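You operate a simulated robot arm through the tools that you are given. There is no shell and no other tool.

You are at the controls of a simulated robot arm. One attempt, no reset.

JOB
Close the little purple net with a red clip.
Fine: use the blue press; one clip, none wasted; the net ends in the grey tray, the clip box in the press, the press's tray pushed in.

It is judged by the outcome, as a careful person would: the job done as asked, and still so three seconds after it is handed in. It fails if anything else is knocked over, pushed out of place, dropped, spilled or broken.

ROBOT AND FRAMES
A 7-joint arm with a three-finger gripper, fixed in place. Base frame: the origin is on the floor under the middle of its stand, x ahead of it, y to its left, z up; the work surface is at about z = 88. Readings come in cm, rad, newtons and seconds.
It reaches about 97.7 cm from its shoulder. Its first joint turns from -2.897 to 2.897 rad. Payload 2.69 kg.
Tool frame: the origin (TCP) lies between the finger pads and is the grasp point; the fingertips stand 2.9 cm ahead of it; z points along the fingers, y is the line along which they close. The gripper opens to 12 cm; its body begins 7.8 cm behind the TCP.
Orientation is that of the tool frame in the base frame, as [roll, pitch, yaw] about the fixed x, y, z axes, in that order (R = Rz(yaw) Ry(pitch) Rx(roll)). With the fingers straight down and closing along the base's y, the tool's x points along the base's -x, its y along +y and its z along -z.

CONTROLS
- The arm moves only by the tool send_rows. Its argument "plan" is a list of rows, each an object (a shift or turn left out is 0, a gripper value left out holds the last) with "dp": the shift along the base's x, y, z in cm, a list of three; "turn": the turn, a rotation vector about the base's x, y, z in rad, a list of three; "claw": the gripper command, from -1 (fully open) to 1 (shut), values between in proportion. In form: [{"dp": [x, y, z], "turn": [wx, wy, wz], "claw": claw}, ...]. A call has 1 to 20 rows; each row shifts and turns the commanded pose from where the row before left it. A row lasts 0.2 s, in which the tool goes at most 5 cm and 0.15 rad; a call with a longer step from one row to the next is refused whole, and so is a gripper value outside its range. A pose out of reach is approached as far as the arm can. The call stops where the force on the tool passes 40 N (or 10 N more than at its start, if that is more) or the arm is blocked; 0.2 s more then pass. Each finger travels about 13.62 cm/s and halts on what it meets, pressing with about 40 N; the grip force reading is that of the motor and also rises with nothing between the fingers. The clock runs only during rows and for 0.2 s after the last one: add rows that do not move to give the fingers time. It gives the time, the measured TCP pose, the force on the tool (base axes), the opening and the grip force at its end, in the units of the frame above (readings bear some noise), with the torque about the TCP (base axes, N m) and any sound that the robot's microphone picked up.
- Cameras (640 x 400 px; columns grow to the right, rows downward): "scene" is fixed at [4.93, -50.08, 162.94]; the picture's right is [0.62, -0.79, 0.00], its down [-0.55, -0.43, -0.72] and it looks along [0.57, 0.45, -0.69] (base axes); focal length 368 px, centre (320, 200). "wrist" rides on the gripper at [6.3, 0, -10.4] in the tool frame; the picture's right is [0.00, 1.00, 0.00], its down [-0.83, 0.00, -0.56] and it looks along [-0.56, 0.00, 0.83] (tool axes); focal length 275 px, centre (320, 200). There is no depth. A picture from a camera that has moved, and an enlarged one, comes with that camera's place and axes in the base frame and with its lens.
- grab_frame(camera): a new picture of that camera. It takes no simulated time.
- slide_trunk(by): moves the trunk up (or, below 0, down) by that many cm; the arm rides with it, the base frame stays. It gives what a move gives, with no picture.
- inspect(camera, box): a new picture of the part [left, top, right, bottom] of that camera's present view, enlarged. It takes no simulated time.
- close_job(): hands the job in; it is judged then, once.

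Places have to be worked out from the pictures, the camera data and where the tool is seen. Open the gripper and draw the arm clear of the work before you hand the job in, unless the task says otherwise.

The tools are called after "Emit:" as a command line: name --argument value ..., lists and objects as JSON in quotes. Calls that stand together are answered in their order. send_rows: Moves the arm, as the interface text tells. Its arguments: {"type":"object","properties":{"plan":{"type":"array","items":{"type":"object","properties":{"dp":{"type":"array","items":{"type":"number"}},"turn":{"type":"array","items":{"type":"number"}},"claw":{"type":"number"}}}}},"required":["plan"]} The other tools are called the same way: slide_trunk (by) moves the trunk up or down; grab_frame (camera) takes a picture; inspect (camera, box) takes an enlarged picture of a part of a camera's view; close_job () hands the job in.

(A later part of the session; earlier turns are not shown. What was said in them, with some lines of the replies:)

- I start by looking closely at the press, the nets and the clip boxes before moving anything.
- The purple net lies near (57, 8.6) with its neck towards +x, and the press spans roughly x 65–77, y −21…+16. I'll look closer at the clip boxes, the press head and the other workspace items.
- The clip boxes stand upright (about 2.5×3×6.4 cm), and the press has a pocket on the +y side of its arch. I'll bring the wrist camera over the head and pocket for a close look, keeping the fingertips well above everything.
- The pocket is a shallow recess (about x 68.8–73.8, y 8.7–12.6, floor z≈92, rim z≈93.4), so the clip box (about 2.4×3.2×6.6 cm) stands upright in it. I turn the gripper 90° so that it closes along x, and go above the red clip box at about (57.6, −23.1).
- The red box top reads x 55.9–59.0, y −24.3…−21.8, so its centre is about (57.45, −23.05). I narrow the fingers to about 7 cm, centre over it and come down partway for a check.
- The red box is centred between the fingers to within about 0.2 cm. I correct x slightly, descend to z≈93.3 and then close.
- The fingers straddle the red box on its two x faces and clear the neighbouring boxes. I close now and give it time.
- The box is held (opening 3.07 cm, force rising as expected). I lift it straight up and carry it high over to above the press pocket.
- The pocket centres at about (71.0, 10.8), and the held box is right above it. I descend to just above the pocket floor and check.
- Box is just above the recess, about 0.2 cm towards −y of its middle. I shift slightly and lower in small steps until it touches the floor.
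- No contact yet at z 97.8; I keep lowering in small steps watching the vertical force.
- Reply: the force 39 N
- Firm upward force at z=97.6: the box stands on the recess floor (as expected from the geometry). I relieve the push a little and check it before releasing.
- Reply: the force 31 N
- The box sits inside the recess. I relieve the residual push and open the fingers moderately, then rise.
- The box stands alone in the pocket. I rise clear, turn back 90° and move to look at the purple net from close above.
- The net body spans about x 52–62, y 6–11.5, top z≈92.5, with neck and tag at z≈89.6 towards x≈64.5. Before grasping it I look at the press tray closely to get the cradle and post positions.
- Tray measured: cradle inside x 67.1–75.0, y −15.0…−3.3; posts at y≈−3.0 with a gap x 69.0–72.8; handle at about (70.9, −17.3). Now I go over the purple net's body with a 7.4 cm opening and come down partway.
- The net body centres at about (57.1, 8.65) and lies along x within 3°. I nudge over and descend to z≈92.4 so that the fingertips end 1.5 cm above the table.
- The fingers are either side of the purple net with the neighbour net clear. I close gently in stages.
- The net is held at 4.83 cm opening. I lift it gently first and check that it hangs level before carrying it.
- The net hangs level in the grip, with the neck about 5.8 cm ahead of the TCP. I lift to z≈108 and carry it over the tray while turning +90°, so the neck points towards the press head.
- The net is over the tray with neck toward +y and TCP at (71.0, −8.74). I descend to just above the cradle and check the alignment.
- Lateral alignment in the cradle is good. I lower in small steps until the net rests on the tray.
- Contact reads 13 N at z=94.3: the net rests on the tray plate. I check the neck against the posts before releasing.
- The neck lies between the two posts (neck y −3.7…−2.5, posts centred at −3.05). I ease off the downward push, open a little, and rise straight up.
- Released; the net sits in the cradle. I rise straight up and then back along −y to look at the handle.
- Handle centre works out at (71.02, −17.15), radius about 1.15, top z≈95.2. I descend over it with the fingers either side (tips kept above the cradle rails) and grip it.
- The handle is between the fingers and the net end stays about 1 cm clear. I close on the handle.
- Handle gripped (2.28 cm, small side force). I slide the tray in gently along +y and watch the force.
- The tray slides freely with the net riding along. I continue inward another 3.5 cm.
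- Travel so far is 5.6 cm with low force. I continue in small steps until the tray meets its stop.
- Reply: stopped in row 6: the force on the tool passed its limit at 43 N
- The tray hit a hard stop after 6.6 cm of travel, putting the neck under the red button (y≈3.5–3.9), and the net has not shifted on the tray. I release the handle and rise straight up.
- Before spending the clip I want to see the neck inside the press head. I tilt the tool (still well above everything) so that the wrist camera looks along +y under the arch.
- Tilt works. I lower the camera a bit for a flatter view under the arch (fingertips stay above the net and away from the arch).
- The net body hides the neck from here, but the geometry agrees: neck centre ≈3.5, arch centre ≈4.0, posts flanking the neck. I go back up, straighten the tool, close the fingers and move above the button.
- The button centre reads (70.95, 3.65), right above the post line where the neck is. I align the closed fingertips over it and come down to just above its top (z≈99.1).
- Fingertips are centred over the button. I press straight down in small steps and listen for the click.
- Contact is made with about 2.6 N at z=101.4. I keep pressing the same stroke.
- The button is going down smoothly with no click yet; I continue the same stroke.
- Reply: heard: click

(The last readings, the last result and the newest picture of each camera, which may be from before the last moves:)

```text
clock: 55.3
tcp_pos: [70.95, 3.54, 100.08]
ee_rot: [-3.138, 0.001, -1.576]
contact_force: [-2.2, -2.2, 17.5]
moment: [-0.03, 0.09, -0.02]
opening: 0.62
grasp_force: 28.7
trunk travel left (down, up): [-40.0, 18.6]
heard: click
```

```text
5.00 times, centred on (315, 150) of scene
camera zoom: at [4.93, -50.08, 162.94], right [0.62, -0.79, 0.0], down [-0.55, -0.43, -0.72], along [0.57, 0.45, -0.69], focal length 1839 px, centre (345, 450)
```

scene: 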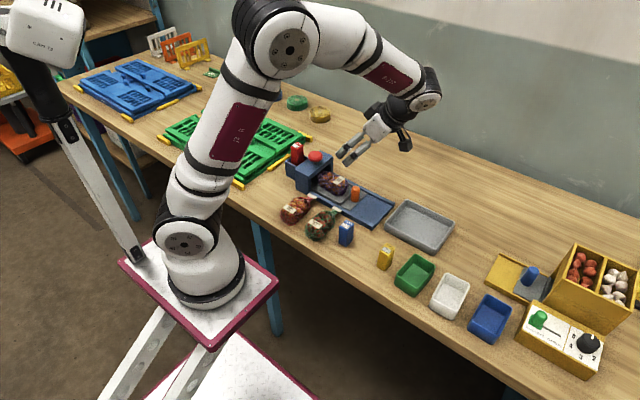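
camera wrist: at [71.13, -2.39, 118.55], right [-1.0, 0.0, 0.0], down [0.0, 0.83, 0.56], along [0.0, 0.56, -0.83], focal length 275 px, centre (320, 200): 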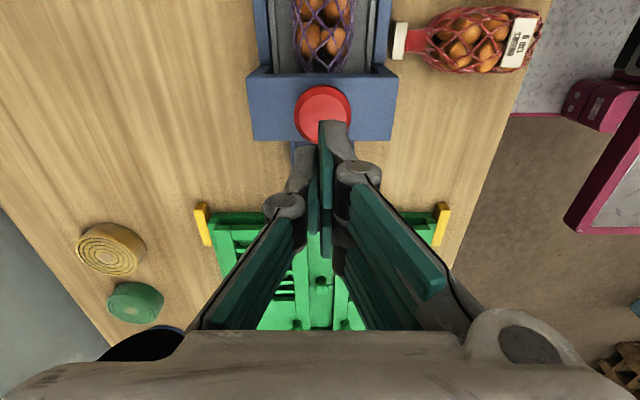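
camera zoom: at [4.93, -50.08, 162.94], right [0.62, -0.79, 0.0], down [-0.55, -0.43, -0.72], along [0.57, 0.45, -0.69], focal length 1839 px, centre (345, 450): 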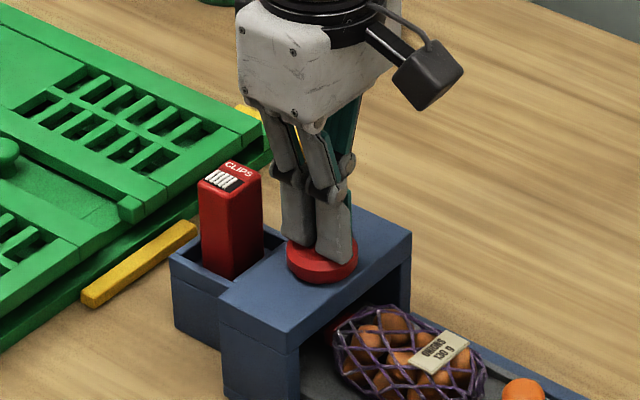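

Click heard, one bar on the clip box has gone dark and something red shows at the neck. I rise straight off the button and do not press again.

Emit:
send_rows --plan '[{"dp": [0, 0, 1.5]}, {"dp": [0, 0, 3]}, {"dp": [0, 0, 3.5]}, {"dp": [0, 0, 0]}]'

Emit:
inspect --camera "scene" --box '[280, 130, 360, 210]'

Emit:
inspect --camera "wrist" --box '[240, 30, 400, 210]'

```text
clock: 56.3
tcp_pos: [71.08, 3.61, 108.1]
ee_rot: [-3.141, 0.0, -1.575]
contact_force: [-0.3, 0.5, -0.5]
moment: [0.02, 0.03, 0.0]
opening: 0.0
grasp_force: 28.1
trunk travel left (down, up): [-40.0, 18.6]
```

```text
5.00 times, centred on (320, 170) of scene
camera zoom: at [4.93, -50.08, 162.94], right [0.62, -0.79, 0.0], down [-0.55, -0.43, -0.72], along [0.57, 0.45, -0.69], focal length 1839 px, centre (320, 350)
```

zoom: 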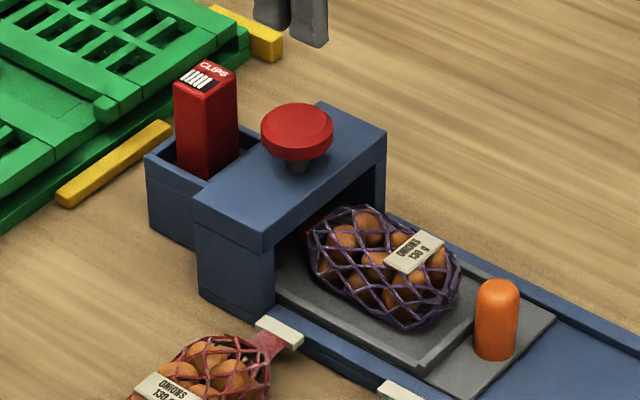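

```text
2.22 times, centred on (320, 120) of wrist
camera zoom: at [70.99, -2.68, 118.35], right [-1.0, 0.0, 0.0], down [0.0, 0.83, 0.56], along [0.0, 0.56, -0.83], focal length 612 px, centre (320, 378)
```

zoom: 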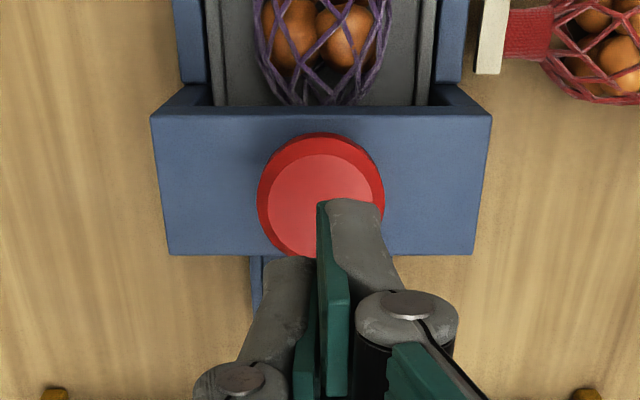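

The button sprang back. Now I go back over the handle (about (71.0, −10.55)), open the fingers, and check before descending.

Emit:
send_rows --plan '[{"dp": [0, -3, 0]}, {"dp": [0, -3, 0]}, {"dp": [0, -3, 0], "claw": -0.05}, {"dp": [0, -3, 0]}, {"dp": [0, -2.2, -1]}, {"dp": [0, 0, -2]}, {"dp": [0, 0, 0]}]'

Emit:
inspect --camera "wrist" --box '[260, 50, 380, 170]'

```text
clock: 57.9
tcp_pos: [70.91, -10.71, 105.04]
ee_rot: [-3.14, 0.0, -1.577]
contact_force: [0.5, 0.9, 0.0]
moment: [0.0, 0.01, 0.0]
opening: 6.3
grasp_force: 0.1
trunk travel left (down, up): [-40.0, 18.6]
```

```text
3.33 times, centred on (320, 110) of wrist
camera zoom: at [70.84, -16.9, 115.37], right [-1.0, 0.0, 0.0], down [0.0, 0.83, 0.56], along [0.0, 0.56, -0.83], focal length 918 px, centre (320, 500)
```

zoom: 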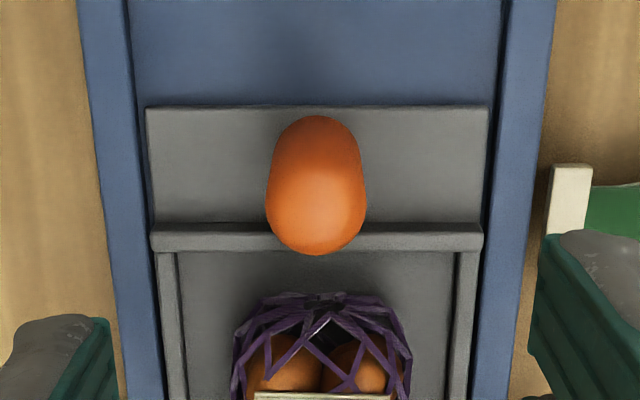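

Handle centre is (70.95, −10.65), directly below. I descend, grip it, and then draw the tray out gently.

Emit:
send_rows --plan '[{"dp": [0.05, 0.05, -3]}, {"dp": [0, 0, -3]}, {"dp": [0, 0, -3]}, {"dp": [0, 0, -1.8]}, {"dp": [0, 0, 0]}, {"dp": [0, 0, 0], "claw": 0.3}, {"dp": [0, 0, 0], "claw": 0.7}, {"dp": [0, 0, 0]}, {"dp": [0, 0, 0]}]'

Emit:
grab_frame --camera "wrist"

```text
clock: 59.9
tcp_pos: [70.98, -10.46, 94.24]
ee_rot: [-3.14, 0.0, -1.577]
contact_force: [5.7, 0.2, -1.2]
moment: [-0.01, -0.21, -0.09]
opening: 2.31
grasp_force: 44.9
trunk travel left (down, up): [-40.0, 18.6]
```

```text
taken
camera wrist: at [70.95, -16.75, 104.57], right [-1.0, 0.0, 0.0], down [0.0, 0.83, 0.56], along [0.0, 0.56, -0.83], focal length 275 px, centre (320, 200)
```

wrist: 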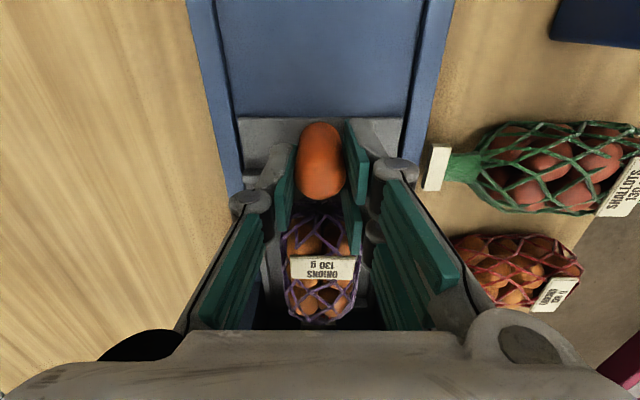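

Gripped. I draw the tray out slowly along −y.

Emit:
send_rows --plan '[{"dp": [0, -0.3, 0]}, {"dp": [0, -0.4, 0]}, {"dp": [0, -0.5, 0]}, {"dp": [0, -0.5, 0]}, {"dp": [0, -0.5, 0]}, {"dp": [0, -0.3, 0]}, {"dp": [0, 0, 0]}]'

Emit:
inspect --camera "scene" --box '[290, 130, 390, 230]'

```text
clock: 61.5
tcp_pos: [71.04, -13.06, 94.19]
ee_rot: [-3.138, -0.001, -1.577]
contact_force: [1.6, 0.3, 6.7]
moment: [-0.19, 0.02, 0.1]
opening: 2.31
grasp_force: 45.1
trunk travel left (down, up): [-40.0, 18.6]
```

```text
4.00 times, centred on (340, 180) of scene
camera zoom: at [4.93, -50.08, 162.94], right [0.62, -0.79, 0.0], down [-0.55, -0.43, -0.72], along [0.57, 0.45, -0.69], focal length 1471 px, centre (240, 280)
```

zoom: 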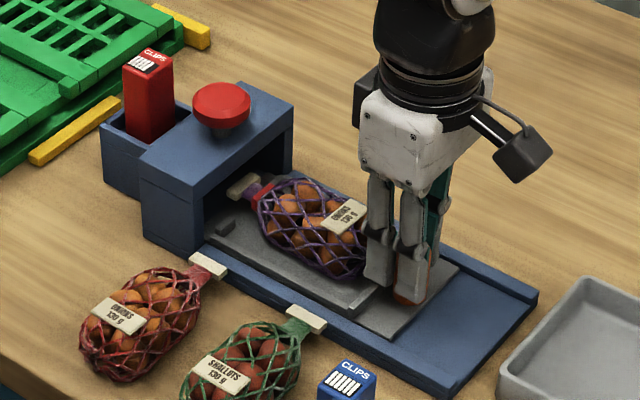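

The red clip is visible on the purple neck. I keep pulling the tray out by the remaining 4 cm.

Emit:
send_rows --plan '[{"dp": [0, -0.4, 0]}, {"dp": [0, -0.5, 0]}, {"dp": [0, -0.5, 0]}, {"dp": [0, -0.5, 0]}, {"dp": [0, -0.5, 0]}, {"dp": [0, -0.5, 0]}, {"dp": [0, -0.5, 0]}, {"dp": [0, -0.3, 0]}, {"dp": [0, 0, 0]}]'

Emit:
inspect --camera "scene" --box '[310, 150, 400, 230]'

```text
clock: 63.5
tcp_pos: [70.98, -16.78, 94.23]
ee_rot: [-3.14, -0.002, -1.576]
contact_force: [-1.3, 0.2, 1.1]
moment: [0.4, 0.03, -0.12]
opening: 2.29
grasp_force: 45.3
trunk travel left (down, up): [-40.0, 18.6]
```

```text
5.00 times, centred on (355, 190) of scene
camera zoom: at [4.93, -50.08, 162.94], right [0.62, -0.79, 0.0], down [-0.55, -0.43, -0.72], along [0.57, 0.45, -0.69], focal length 1839 px, centre (145, 250)
```

zoom: 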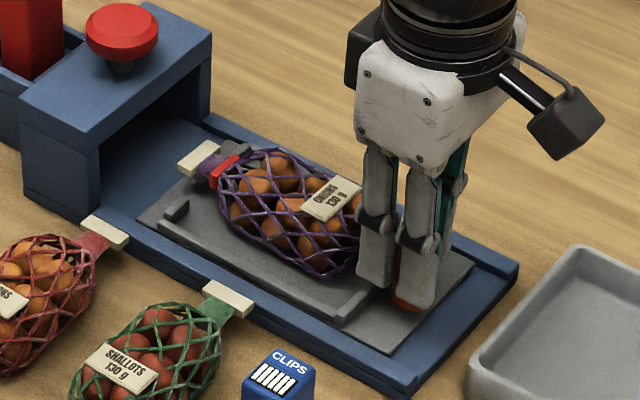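

The net is out with the red clip across its neck. I release the handle, rise, and move over the net body to look.

Emit:
send_rows --plan '[{"claw": 0.4}, {"claw": -0.1}, {"claw": -0.1}, {"dp": [0, 0, 1]}, {"dp": [0, 0, 2.5]}, {"dp": [0, 0, 3.5]}, {"dp": [0, 0, 4]}, {"dp": [0, 2.5, 0]}, {"dp": [0, 3, 0]}, {"dp": [0, 2.9, 0]}, {"dp": [0, 0, 0]}]'

Emit:
grab_frame --camera "wrist"

Emit:
inspect --camera "wrist" --box '[260, 40, 380, 220]'

Emit:
inspect --camera "scene" --box '[320, 160, 380, 210]'

```text
clock: 65.9
tcp_pos: [71.05, -8.29, 105.35]
ee_rot: [-3.138, -0.001, -1.577]
contact_force: [0.3, -0.7, -0.4]
moment: [-0.01, 0.02, -0.01]
opening: 6.59
grasp_force: 0.0
trunk travel left (down, up): [-40.0, 18.6]
```

```text
taken
camera wrist: at [71.04, -14.61, 115.72], right [-1.0, 0.0, 0.0], down [0.0, 0.83, 0.56], along [0.0, 0.56, -0.83], focal length 275 px, centre (320, 200)
```

wrist: 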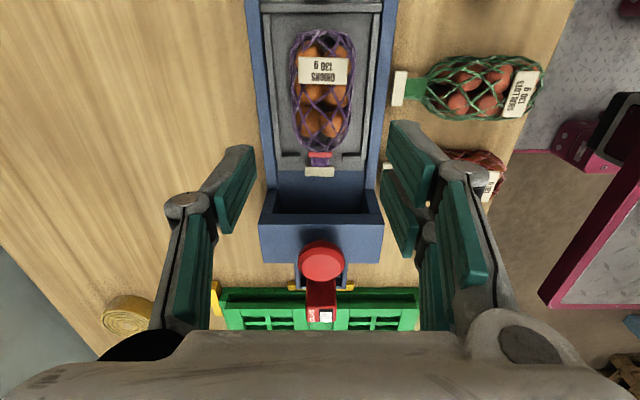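

```text
2.22 times, centred on (320, 130) of wrist
camera zoom: at [71.04, -14.61, 115.72], right [-1.0, 0.0, 0.0], down [0.0, 0.83, 0.56], along [0.0, 0.56, -0.83], focal length 612 px, centre (320, 356)
```

zoom: 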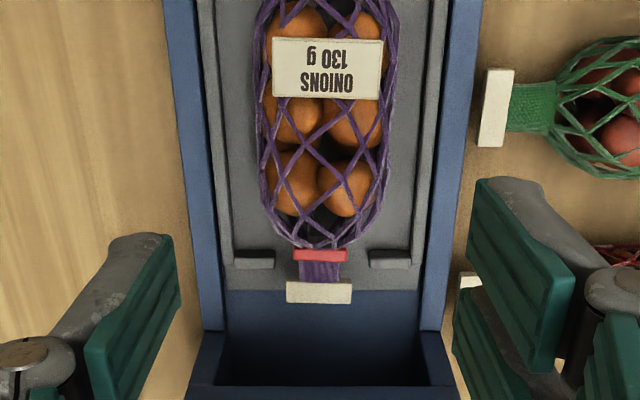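

```text
8.00 times, centred on (350, 185) of scene
camera zoom: at [4.93, -50.08, 162.94], right [0.62, -0.79, 0.0], down [-0.55, -0.43, -0.72], along [0.57, 0.45, -0.69], focal length 2942 px, centre (80, 320)
```

zoom: 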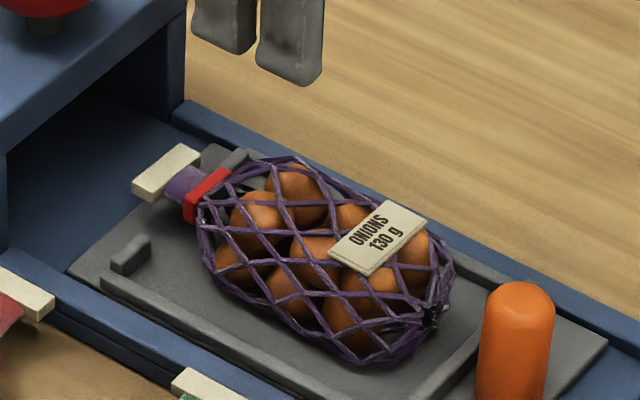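

The red clip sits squarely on the neck. The net body centres near (70.85, −8.6); I descend over it as before and grip.

Emit:
send_rows --plan '[{"dp": [-0.15, -0.2, -3]}, {"dp": [0, 0, -3]}, {"dp": [0, 0, -3]}, {"dp": [0, 0, -2]}, {"dp": [0, 0, 0]}]'

Emit:
grab_frame --camera "wrist"

Emit:
inspect --camera "scene" --box '[310, 150, 400, 230]'

```text
clock: 67.1
tcp_pos: [70.64, -8.56, 94.17]
ee_rot: [-3.14, 0.0, -1.576]
contact_force: [-0.2, 0.4, -0.9]
moment: [0.0, -0.03, -0.04]
opening: 6.59
grasp_force: 0.0
trunk travel left (down, up): [-40.0, 18.6]
```

```text
taken
camera wrist: at [70.69, -14.98, 104.56], right [-1.0, 0.0, 0.0], down [0.0, 0.83, 0.56], along [0.0, 0.56, -0.83], focal length 275 px, centre (320, 200)
```

wrist: 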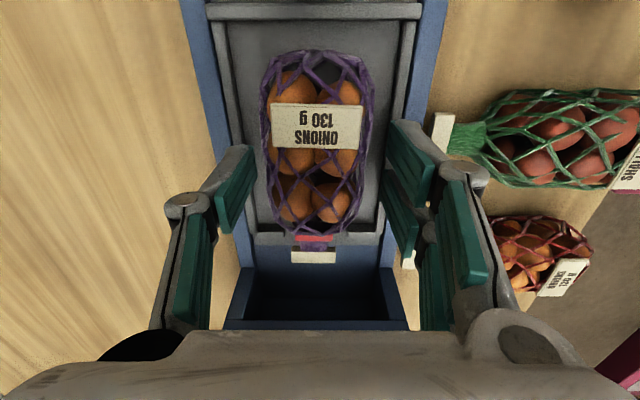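

```text
5.00 times, centred on (355, 190) of scene
camera zoom: at [4.93, -50.08, 162.94], right [0.62, -0.79, 0.0], down [-0.55, -0.43, -0.72], along [0.57, 0.45, -0.69], focal length 1839 px, centre (145, 250)
```

zoom: 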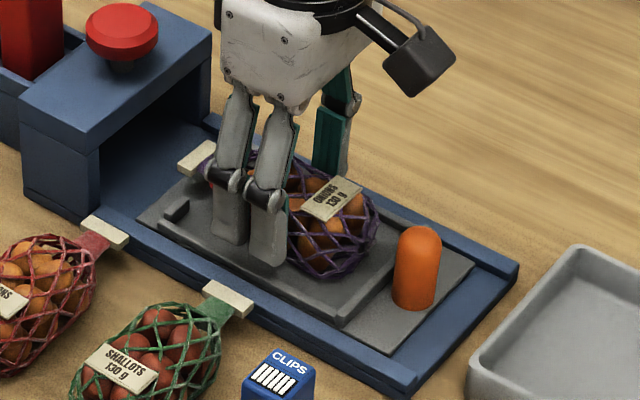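

Fingers straddle the body cleanly. I close in stages as before.

Emit:
send_rows --plan '[{"dp": [0.1, 0, 0], "claw": 0.05}, {"claw": 0.15}, {"claw": 0.25}, {"claw": 0.25}, {"claw": 0.25}]'

Emit:
send_rows --plan '[{"dp": [0, 0, 0.5]}, {"dp": [0, 0, 1]}, {"dp": [0, 0, 1.5]}, {"dp": [0, 0, 2]}, {"dp": [0, 0, 0]}]'

Emit:
grab_frame --camera "wrist"

Emit:
inspect --camera "scene" --box '[310, 130, 470, 270]'

```text
clock: 68.3
tcp_pos: [70.83, -8.74, 94.23]
ee_rot: [-3.14, 0.0, -1.577]
contact_force: [-0.9, 0.0, 1.4]
moment: [-0.01, 0.0, 0.0]
opening: 4.83
grasp_force: 40.2
trunk travel left (down, up): [-40.0, 18.6]
```

```text
clock: 69.5
tcp_pos: [70.87, -8.46, 99.29]
ee_rot: [-3.141, 0.001, -1.578]
contact_force: [0.0, 0.0, -1.2]
moment: [0.01, 0.0, -0.01]
opening: 4.87
grasp_force: 39.7
trunk travel left (down, up): [-40.0, 18.6]
```

```text
taken
camera wrist: at [70.92, -14.85, 109.63], right [-1.0, 0.0, 0.0], down [0.0, 0.83, 0.56], along [0.0, 0.56, -0.83], focal length 275 px, centre (320, 200)
```

wrist: 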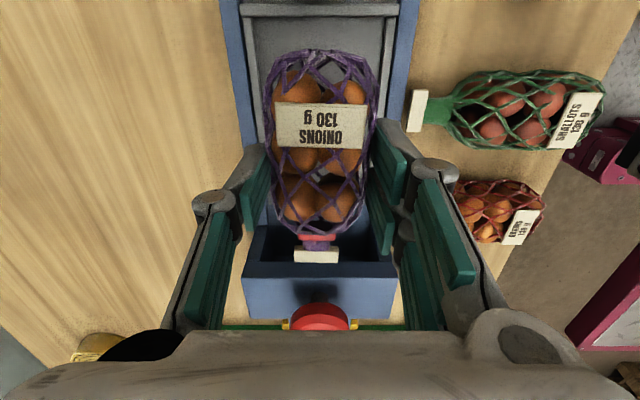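

```text
2.86 times, centred on (390, 200) of scene
camera zoom: at [4.93, -50.08, 162.94], right [0.62, -0.79, 0.0], down [-0.55, -0.43, -0.72], along [0.57, 0.45, -0.69], focal length 1051 px, centre (120, 200)
```

zoom: 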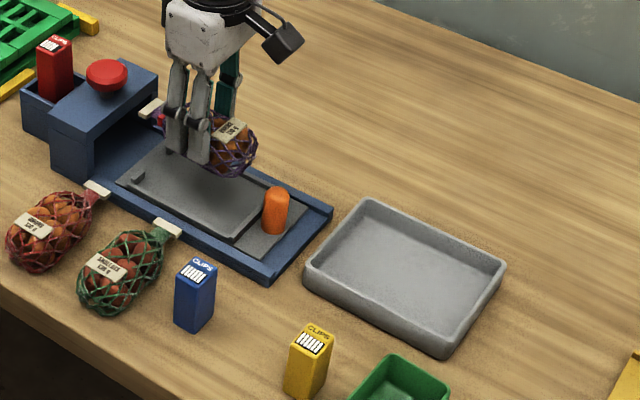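

The clipped net is lifted level. I measure the grey tray precisely from the scene camera before carrying the net over.

Emit:
inspect --camera "scene" --box '[380, 190, 460, 260]'

```text
5.71 times, centred on (420, 225) of scene
camera zoom: at [4.93, -50.08, 162.94], right [0.62, -0.79, 0.0], down [-0.55, -0.43, -0.72], along [0.57, 0.45, -0.69], focal length 2101 px, centre (-251, 57)
```

zoom: 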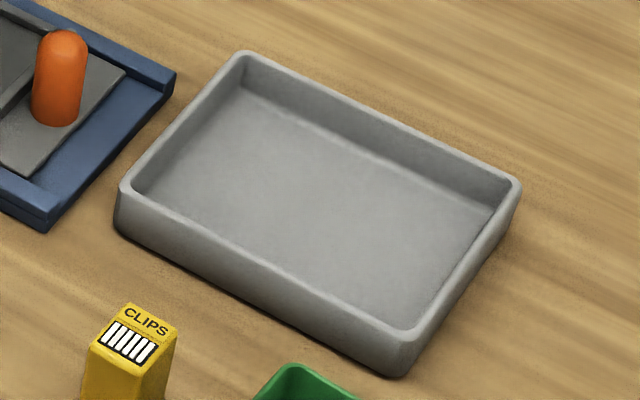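

The grey tray's inside spans x 68.4–79.3, y −37.0…−23.25 with rim z≈90.6. The net (12.9 cm long with its tag) fits best turned about 32°, so I lift, carry it there and turn by +0.56 rad on the way.

Emit:
send_rows --plan '[{"dp": [0, 0, 3]}, {"dp": [0, 0, 3.5]}, {"dp": [0.4, -2.4, 0], "turn": [0, 0, 0.06]}, {"dp": [0.47, -2.95, 0], "turn": [0, 0, 0.07]}, {"dp": [0.47, -2.95, 0], "turn": [0, 0, 0.07]}, {"dp": [0.47, -2.95, 0], "turn": [0, 0, 0.07]}, {"dp": [0.47, -2.95, 0], "turn": [0, 0, 0.07]}, {"dp": [0.47, -2.95, 0], "turn": [0, 0, 0.07]}, {"dp": [0.47, -2.95, 0], "turn": [0, 0, 0.07]}, {"dp": [0.5, -2.95, 0], "turn": [0, 0, 0.08]}, {"dp": [0, 0, 0]}]'

Emit:
grab_frame --camera "wrist"

Emit:
inspect --camera "scene" --box '[340, 100, 500, 280]'

```text
clock: 71.9
tcp_pos: [74.64, -31.67, 105.71]
ee_rot: [-3.141, 0.0, -1.017]
contact_force: [-0.1, 0.1, -1.3]
moment: [0.05, -0.05, 0.01]
opening: 4.85
grasp_force: 40.4
trunk travel left (down, up): [-40.0, 18.6]
```

```text
taken
camera wrist: at [77.86, -36.99, 116.09], right [-0.85, -0.53, 0.0], down [-0.44, 0.7, 0.56], along [-0.29, 0.47, -0.83], focal length 275 px, centre (320, 200)
```

wrist: 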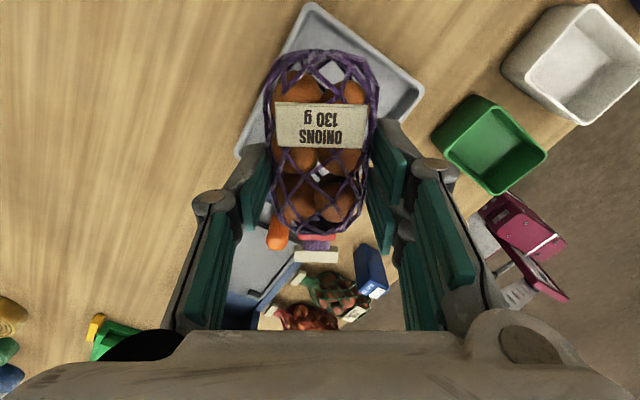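

```text
2.22 times, centred on (420, 190) of scene
camera zoom: at [4.93, -50.08, 162.94], right [0.62, -0.79, 0.0], down [-0.55, -0.43, -0.72], along [0.57, 0.45, -0.69], focal length 817 px, centre (98, 222)
```

zoom: 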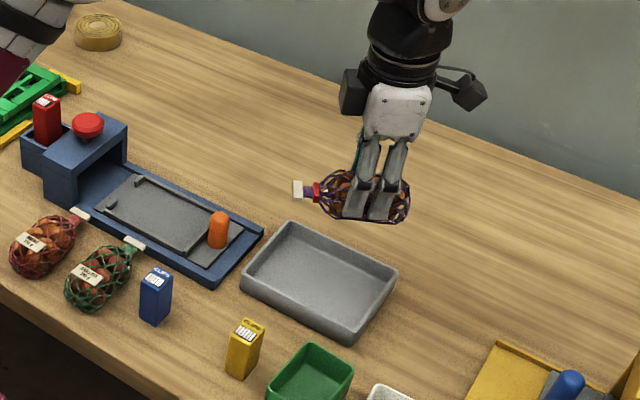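

Emit:
inspect --camera "wrist" --box '[220, 0, 440, 180]'

```text
2.22 times, centred on (330, 90) of wrist
camera zoom: at [77.86, -36.99, 116.09], right [-0.85, -0.53, 0.0], down [-0.44, 0.7, 0.56], along [-0.29, 0.47, -0.83], focal length 612 px, centre (298, 444)
```

zoom: 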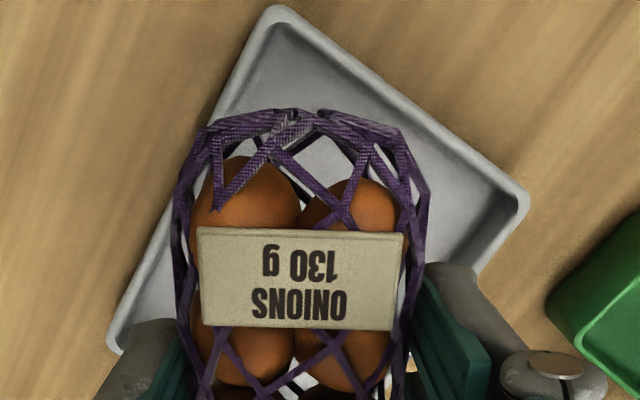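

Both views agree best on the tray's inside at x 67.9–78.6, y −36.9…−23.4 with rim z≈91. I shift to TCP (74.0, −31.55) and descend to just above the rim for a check.

Emit:
send_rows --plan '[{"dp": [-0.65, 0.1, -2]}, {"dp": [0, 0, -2.5]}, {"dp": [0, 0, -2.5]}, {"dp": [0, 0, -1.5]}, {"dp": [0, 0, 0]}]'

Emit:
grab_frame --camera "wrist"

Emit:
inspect --camera "scene" --box '[370, 150, 480, 270]'

```text
clock: 73.1
tcp_pos: [73.89, -31.6, 97.25]
ee_rot: [-3.141, 0.0, -1.014]
contact_force: [-0.4, -0.2, -1.9]
moment: [0.01, 0.03, 0.01]
opening: 4.86
grasp_force: 39.9
trunk travel left (down, up): [-40.0, 18.6]
```

```text
taken
camera wrist: at [77.28, -36.98, 107.61], right [-0.85, -0.53, 0.0], down [-0.44, 0.7, 0.56], along [-0.29, 0.47, -0.83], focal length 275 px, centre (320, 200)
```

wrist: 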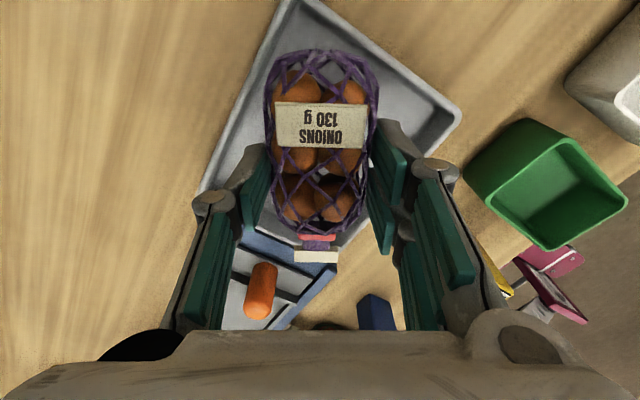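

```text
3.33 times, centred on (425, 210) of scene
camera zoom: at [4.93, -50.08, 162.94], right [0.62, -0.79, 0.0], down [-0.55, -0.43, -0.72], along [0.57, 0.45, -0.69], focal length 1226 px, centre (-30, 167)
```

zoom: 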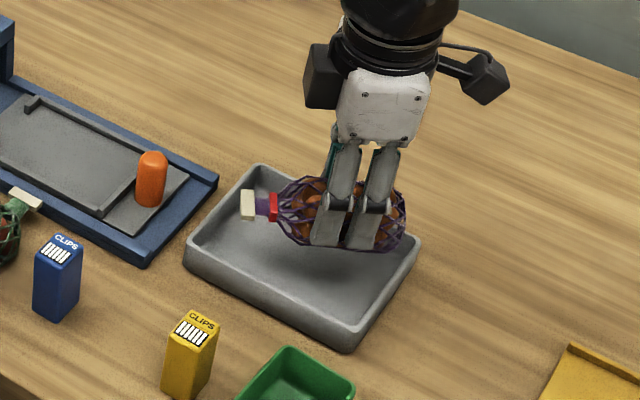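

Everything looks inside the tray walls. I lower in steps, watching the force.

Emit:
send_rows --plan '[{"dp": [0.05, 0.05, -1.2]}, {"dp": [0, 0, -1.0]}, {"dp": [0, 0, -0.8]}, {"dp": [0, 0, 0]}]'

Emit:
grab_frame --camera "wrist"

Emit:
inspect --camera "scene" --box '[370, 160, 480, 270]'

```text
clock: 74.1
tcp_pos: [74.01, -31.51, 94.39]
ee_rot: [-3.139, -0.001, -1.016]
contact_force: [0.2, -0.6, -0.3]
moment: [0.01, 0.04, 0.01]
opening: 4.82
grasp_force: 39.7
trunk travel left (down, up): [-40.0, 18.6]
```

```text
taken
camera wrist: at [77.39, -36.9, 104.64], right [-0.85, -0.53, 0.0], down [-0.44, 0.7, 0.56], along [-0.29, 0.47, -0.83], focal length 275 px, centre (320, 200)
```

wrist: 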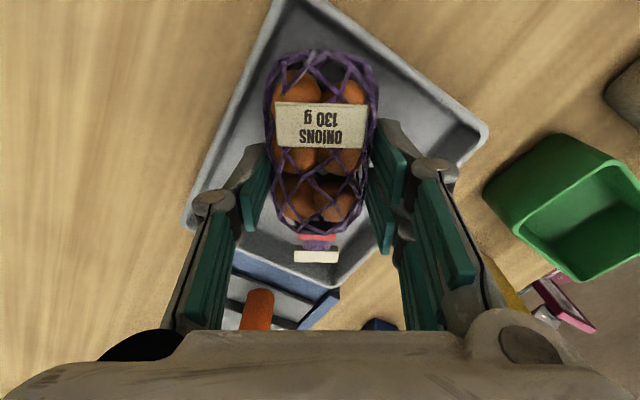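

```text
3.64 times, centred on (425, 215) of scene
camera zoom: at [4.93, -50.08, 162.94], right [0.62, -0.79, 0.0], down [-0.55, -0.43, -0.72], along [0.57, 0.45, -0.69], focal length 1337 px, centre (-62, 146)
```

zoom: 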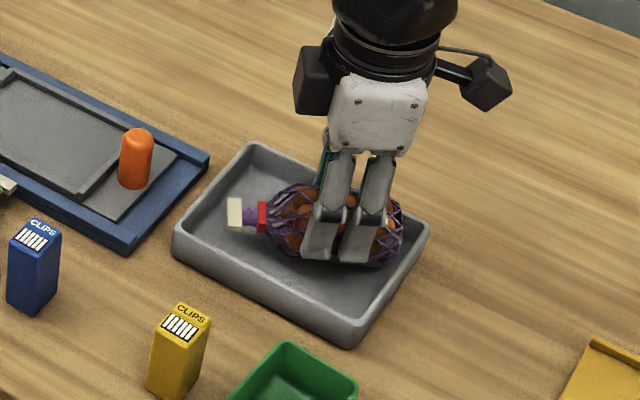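

Net is inside the walls with room all round. I lower the last bit in small steps until it touches the floor.

Emit:
send_rows --plan '[{"dp": [0, 0, -0.5]}, {"dp": [0, 0, -0.3]}, {"dp": [0, 0, -0.2]}, {"dp": [0, 0, 0]}]'

```text
clock: 75.1
tcp_pos: [74.09, -31.43, 93.25]
ee_rot: [-3.14, 0.0, -1.017]
contact_force: [-0.4, 0.5, -0.6]
moment: [0.03, 0.03, 0.02]
opening: 4.81
grasp_force: 40.3
trunk travel left (down, up): [-40.0, 18.6]
```

Emit:
send_rows --plan '[{"dp": [0, 0, -0.2]}, {"dp": [0, 0, -0.15]}, {"dp": [0, 0, 0]}]'

Emit:
inspect --camera "scene" --box '[380, 180, 470, 260]'

```text
clock: 75.9
tcp_pos: [74.06, -31.38, 93.35]
ee_rot: [-3.135, -0.005, -1.018]
contact_force: [-3.5, 4.5, 39.9]
moment: [0.24, 0.24, 0.03]
opening: 4.83
grasp_force: 39.7
trunk travel left (down, up): [-40.0, 18.6]
```

```text
5.00 times, centred on (425, 220) of scene
camera zoom: at [4.93, -50.08, 162.94], right [0.62, -0.79, 0.0], down [-0.55, -0.43, -0.72], along [0.57, 0.45, -0.69], focal length 1839 px, centre (-205, 100)
```

zoom: 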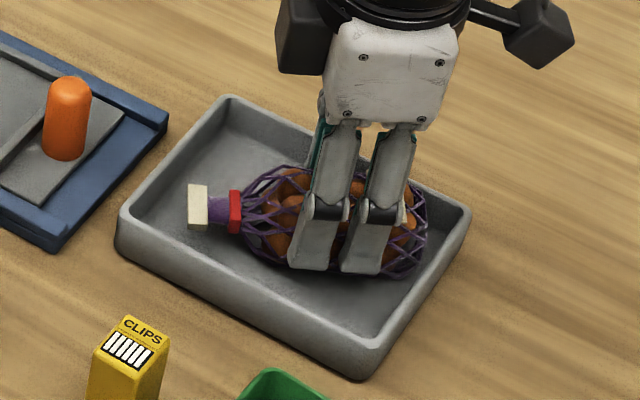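

The net is firmly on the tray floor (40 N at z≈93.3). I ease off, then open the fingers slightly.

Emit:
send_rows --plan '[{"dp": [0, 0, 0.2]}, {"dp": [0, 0, 0.1]}, {"dp": [0, 0, 0]}]'

Emit:
send_rows --plan '[{"dp": [0, 0, 0], "claw": 0.12}, {"dp": [0, 0, 0], "claw": 0.03}, {"dp": [0, 0, 0]}]'

Emit:
inspect --camera "scene" --box '[380, 180, 470, 260]'

Emit:
grab_frame --camera "wrist"

```text
clock: 76.7
tcp_pos: [74.09, -31.47, 93.29]
ee_rot: [-3.138, -0.003, -1.015]
contact_force: [5.6, -1.3, 23.1]
moment: [-0.41, -0.52, 0.05]
opening: 4.83
grasp_force: 40.3
trunk travel left (down, up): [-40.0, 18.6]
```

```text
clock: 77.5
tcp_pos: [73.97, -31.49, 93.2]
ee_rot: [-3.14, -0.001, -1.017]
contact_force: [0.3, 0.3, 0.0]
moment: [0.01, 0.02, -0.02]
opening: 5.81
grasp_force: 0.0
trunk travel left (down, up): [-40.0, 18.6]
```

```text
5.00 times, centred on (425, 220) of scene
camera zoom: at [4.93, -50.08, 162.94], right [0.62, -0.79, 0.0], down [-0.55, -0.43, -0.72], along [0.57, 0.45, -0.69], focal length 1839 px, centre (-205, 100)
```

zoom: 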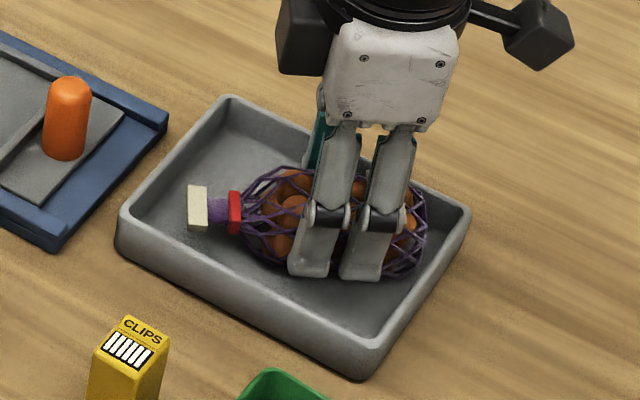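

```text
taken
camera wrist: at [77.33, -36.78, 103.5], right [-0.85, -0.53, 0.0], down [-0.44, 0.7, 0.56], along [-0.29, 0.47, -0.83], focal length 275 px, centre (320, 200)
```

wrist: 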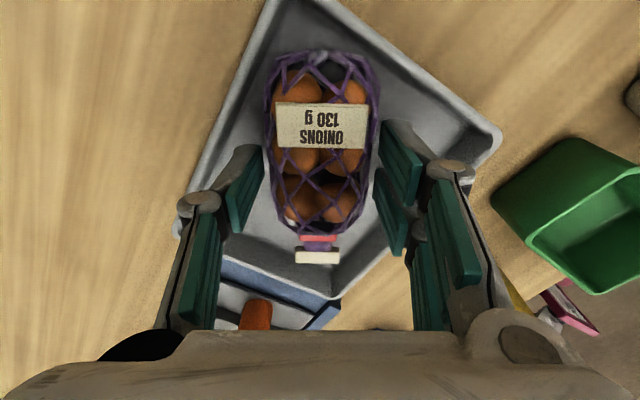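

Released, net lying clear. I rise straight up, turn the wrist back, and return above the press handle (about (71.0, −16.8)).

Emit:
send_rows --plan '[{"dp": [0, 0, 1]}, {"dp": [0, 0, 2.5]}, {"dp": [0, 0, 3.5]}, {"dp": [0, 0, 4]}, {"dp": [0, 0, 2]}, {"dp": [-0.37, 1.8, 0], "turn": [0, 0, -0.07]}, {"dp": [-0.37, 1.8, 0], "turn": [0, 0, -0.07]}, {"dp": [-0.37, 1.8, 0], "turn": [0, 0, -0.07]}, {"dp": [-0.37, 1.8, 0], "turn": [0, 0, -0.07]}, {"dp": [-0.37, 1.8, 0], "turn": [0, 0, -0.07]}, {"dp": [-0.37, 1.8, 0], "turn": [0, 0, -0.07]}, {"dp": [-0.37, 1.8, 0], "turn": [0, 0, -0.07]}, {"dp": [-0.38, 2.0, 0], "turn": [0, 0, -0.064], "claw": -0.05}, {"dp": [0, 0, 0]}]'

Emit:
inspect --camera "wrist" --box '[250, 50, 390, 180]'

Emit:
inspect --camera "scene" --box '[300, 140, 480, 270]'

```text
clock: 80.5
tcp_pos: [71.11, -17.02, 106.15]
ee_rot: [-3.137, 0.001, -1.574]
contact_force: [0.5, 0.4, 0.2]
moment: [0.02, 0.01, 0.0]
opening: 6.32
grasp_force: 0.1
trunk travel left (down, up): [-40.0, 18.6]
```

```text
3.08 times, centred on (320, 115) of wrist
camera zoom: at [71.0, -23.26, 116.53], right [-1.0, 0.0, 0.0], down [0.0, 0.83, 0.56], along [0.0, 0.56, -0.83], focal length 847 px, centre (320, 462)
```

zoom: 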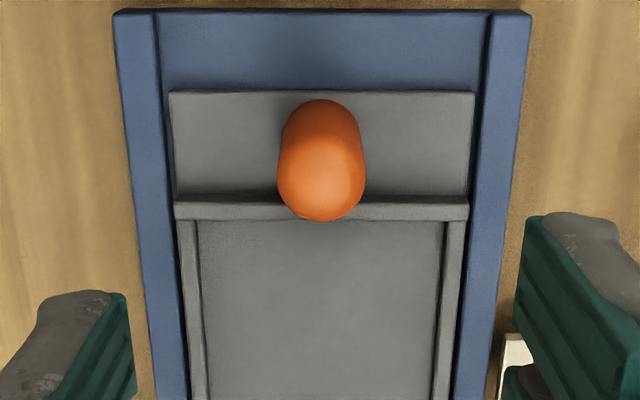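

```text
3.08 times, centred on (390, 205) of scene
camera zoom: at [4.93, -50.08, 162.94], right [0.62, -0.79, 0.0], down [-0.55, -0.43, -0.72], along [0.57, 0.45, -0.69], focal length 1131 px, centre (105, 185)
```

zoom: 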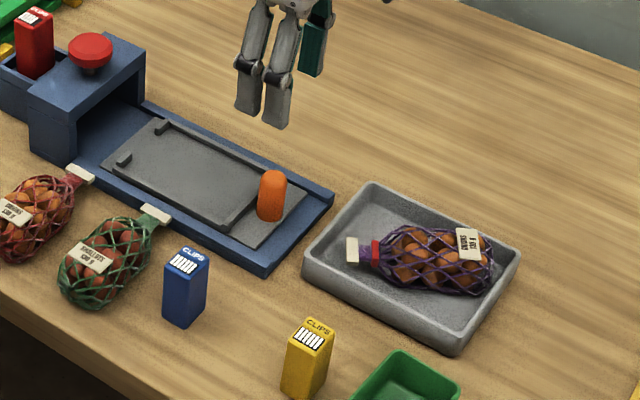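

The net lies fully inside the grey tray. The handle is right under the TCP at (71.0, −17.0); I descend and grip it.

Emit:
send_rows --plan '[{"dp": [-0.08, 0.03, -3]}, {"dp": [0, 0, -3]}, {"dp": [0, 0, -3]}, {"dp": [0, 0, -2.9]}, {"dp": [0, 0, 0]}, {"dp": [0, 0, 0], "claw": 0.3}, {"dp": [0, 0, 0], "claw": 0.7}, {"dp": [0, 0, 0]}, {"dp": [0, 0, 0]}]'

Emit:
grab_frame --camera "wrist"

```text
clock: 82.5
tcp_pos: [71.0, -16.72, 94.29]
ee_rot: [-3.139, -0.001, -1.571]
contact_force: [6.3, 0.1, -1.3]
moment: [-0.16, -0.17, -0.07]
opening: 2.31
grasp_force: 44.7
trunk travel left (down, up): [-40.0, 18.6]
```

```text
taken
camera wrist: at [70.99, -22.96, 104.7], right [-1.0, -0.01, 0.0], down [-0.01, 0.83, 0.56], along [0.0, 0.56, -0.83], focal length 275 px, centre (320, 200)
```

wrist: 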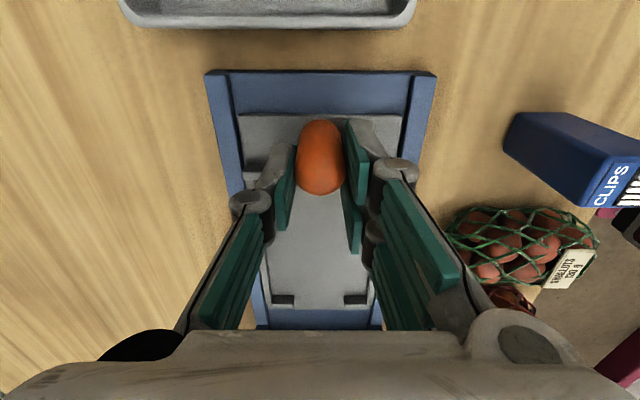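

Gripped. I push the empty tray in along +y, up to its stop.

Emit:
send_rows --plan '[{"dp": [0, 0.4, 0]}, {"dp": [0, 0.5, 0]}, {"dp": [0, 0.5, 0]}, {"dp": [0, 0.5, 0]}, {"dp": [0, 0.5, 0]}, {"dp": [0, 0.5, 0]}, {"dp": [0, 0.5, 0]}, {"dp": [0, 0.5, 0]}, {"dp": [0, 0.5, 0]}, {"dp": [0, 0.5, 0]}, {"dp": [0, 0.4, 0]}, {"dp": [0, 0.3, 0]}, {"dp": [0, 0.3, 0]}, {"dp": [0, 0.3, 0]}, {"dp": [0, 0.3, 0]}, {"dp": [0, 0.3, 0]}, {"dp": [0, 0.3, 0]}, {"dp": [0, 0, 0]}]'

Emit:
inspect --camera "scene" --box '[280, 130, 400, 230]'

```text
clock: 86.3
tcp_pos: [71.03, -10.05, 94.37]
ee_rot: [-3.141, -0.002, -1.575]
contact_force: [4.0, -37.8, 9.2]
moment: [-1.07, -0.1, 0.0]
opening: 2.36
grasp_force: 44.6
trunk travel left (down, up): [-40.0, 18.6]
```

```text
4.00 times, centred on (340, 180) of scene
camera zoom: at [4.93, -50.08, 162.94], right [0.62, -0.79, 0.0], down [-0.55, -0.43, -0.72], along [0.57, 0.45, -0.69], focal length 1471 px, centre (240, 280)
```

zoom: 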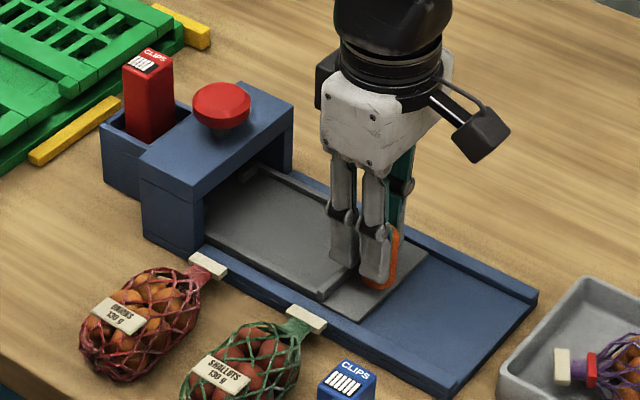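

The tray is at its stop again (38 N reaction). I ease the push slightly, open the fingers, and rise.

Emit:
send_rows --plan '[{"dp": [0, -0.2, 0]}, {"dp": [0, 0, 0]}]'

Emit:
send_rows --plan '[{"claw": 0.4}, {"claw": -0.05}, {"claw": -0.05}, {"dp": [0, 0, 1]}, {"dp": [0, 0, 2.5]}, {"dp": [0, 0, 3.5]}, {"dp": [0, 0, 4]}, {"dp": [0, 0, 3]}, {"dp": [0, 0, 0]}]'

Emit:
grab_frame --camera "wrist"

Emit:
inspect --camera "scene" --box '[280, 130, 400, 230]'

```text
clock: 86.9
tcp_pos: [71.11, -10.07, 94.24]
ee_rot: [-3.14, -0.002, -1.574]
contact_force: [3.2, -32.8, 5.6]
moment: [-1.18, -0.09, -0.01]
opening: 2.31
grasp_force: 44.1
trunk travel left (down, up): [-40.0, 18.6]
```

```text
clock: 88.9
tcp_pos: [71.15, -9.88, 108.11]
ee_rot: [-3.139, 0.001, -1.571]
contact_force: [-0.1, 0.0, 0.7]
moment: [0.01, 0.01, 0.01]
opening: 6.27
grasp_force: 0.0
trunk travel left (down, up): [-40.0, 18.6]
```

```text
taken
camera wrist: at [71.07, -16.21, 118.61], right [-1.0, 0.0, 0.0], down [-0.01, 0.83, 0.56], along [0.0, 0.56, -0.83], focal length 275 px, centre (320, 200)
```

wrist: 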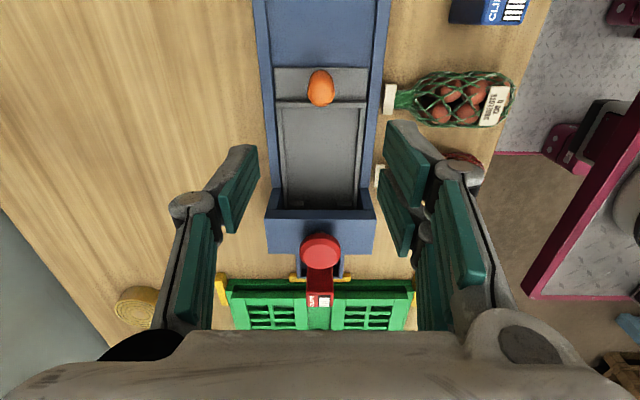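

```text
4.00 times, centred on (340, 180) of scene
camera zoom: at [4.93, -50.08, 162.94], right [0.62, -0.79, 0.0], down [-0.55, -0.43, -0.72], along [0.57, 0.45, -0.69], focal length 1471 px, centre (240, 280)
```

zoom: 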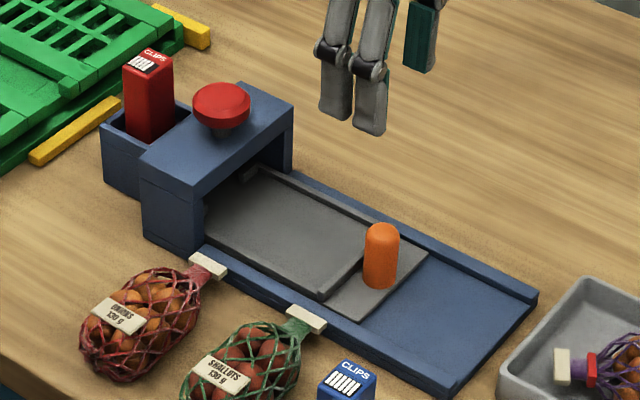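

Emit:
inspect --camera "wrist" --box '[260, 40, 380, 160]'

```text
3.33 times, centred on (320, 100) of wrist
camera zoom: at [71.07, -16.21, 118.61], right [-1.0, 0.0, 0.0], down [-0.01, 0.83, 0.56], along [0.0, 0.56, -0.83], focal length 918 px, centre (320, 533)
```

zoom: 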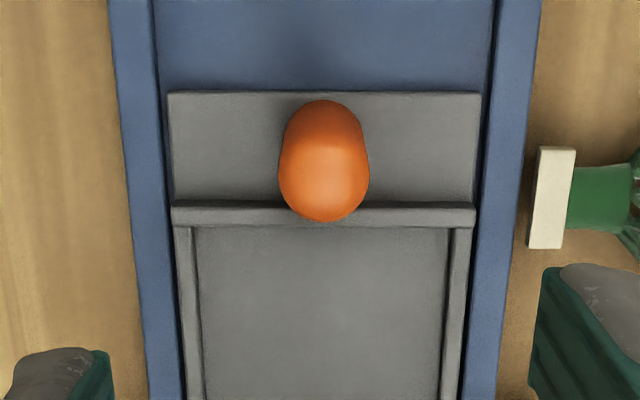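

The handle is at y≈−10.6, the same fully-in position as before. I now open the gripper and draw the arm clear up and back, then do a full check.

Emit:
send_rows --plan '[{"dp": [0, 0, 3], "claw": -1}, {"dp": [-1, 0, 3.5]}, {"dp": [-2, 0, 3.5]}, {"dp": [-2.5, 0.5, 3]}, {"dp": [-3, 1, 2]}, {"dp": [-3, 1.5, 0]}, {"dp": [-3, 1.5, 0]}, {"dp": [-3, 1.5, 0]}, {"dp": [-2.5, 1.5, 0]}, {"dp": [0, 0, 0]}]'

Emit:
grab_frame --camera "scene"

Emit:
inspect --camera "scene" --box '[250, 130, 470, 270]'

Emit:
inspect --camera "scene" --box '[380, 180, 470, 260]'

```text
clock: 91.1
tcp_pos: [50.92, -2.49, 123.3]
ee_rot: [-3.139, 0.002, -1.571]
contact_force: [0.3, 0.2, -0.5]
moment: [-0.01, 0.01, -0.01]
opening: 11.98
grasp_force: 0.0
trunk travel left (down, up): [-40.0, 18.6]
```

```text
taken
```

scene: 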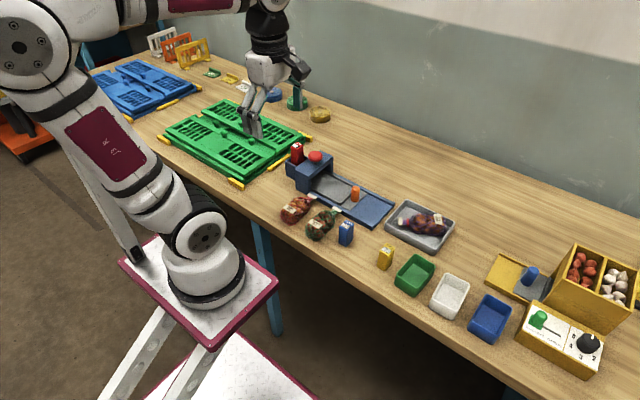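

```text
2.86 times, centred on (360, 200) of scene
camera zoom: at [4.93, -50.08, 162.94], right [0.62, -0.79, 0.0], down [-0.55, -0.43, -0.72], along [0.57, 0.45, -0.69], focal length 1051 px, centre (206, 200)
```

zoom: 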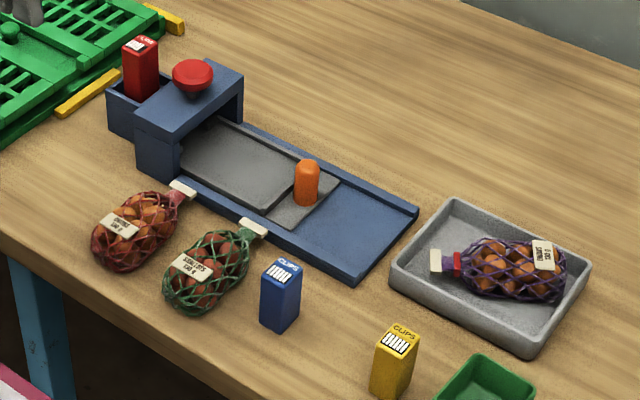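

```text
5.00 times, centred on (425, 220) of scene
camera zoom: at [4.93, -50.08, 162.94], right [0.62, -0.79, 0.0], down [-0.55, -0.43, -0.72], along [0.57, 0.45, -0.69], focal length 1839 px, centre (-205, 100)
```

zoom: 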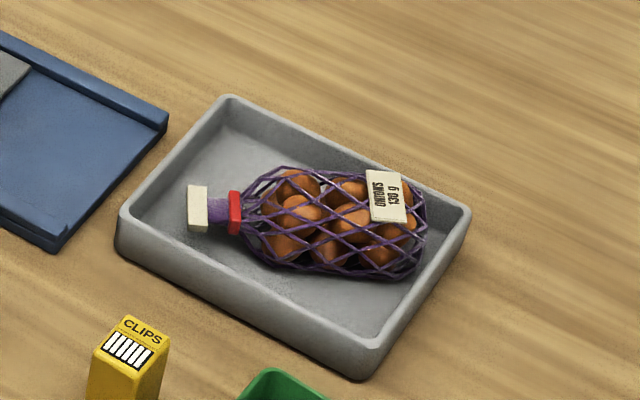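

Everything appears as asked: clipped net in the grey tray, press tray in, clip box in its pocket. One last look at the clip box before handing in.

Emit:
inspect --camera "scene" --box '[280, 135, 340, 185]'

```text
8.00 times, centred on (310, 160) of scene
camera zoom: at [4.93, -50.08, 162.94], right [0.62, -0.79, 0.0], down [-0.55, -0.43, -0.72], along [0.57, 0.45, -0.69], focal length 2942 px, centre (400, 520)
```

zoom: 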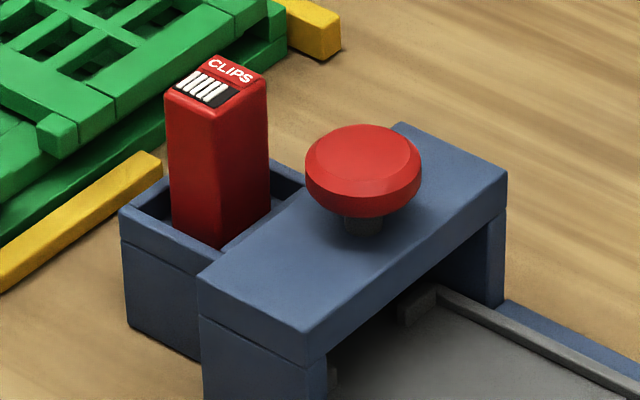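

The clip box stands in its pocket, and one bar on it is dark for the one clip used. The button is up, the tray is in, and the arm is clear with the gripper open. I hand the job in.

Emit:
close_job

```text
The job is handed in.
```

The purple net is closed with one red clip, put on with the blue press in a single button stroke. I handed the job in after checking the final pictures.

- **Net:** it lies fully inside the grey tray, with the red clip across its neck.
- **Clip box:** the red box stands upright in the press's pocket, with one bar gone dark for the one clip used.
- **Press:** its tray is pushed in to the stop and the button is back up.
- **Everything else:** nothing else looks moved or knocked over, and the arm is drawn back with the gripper open.
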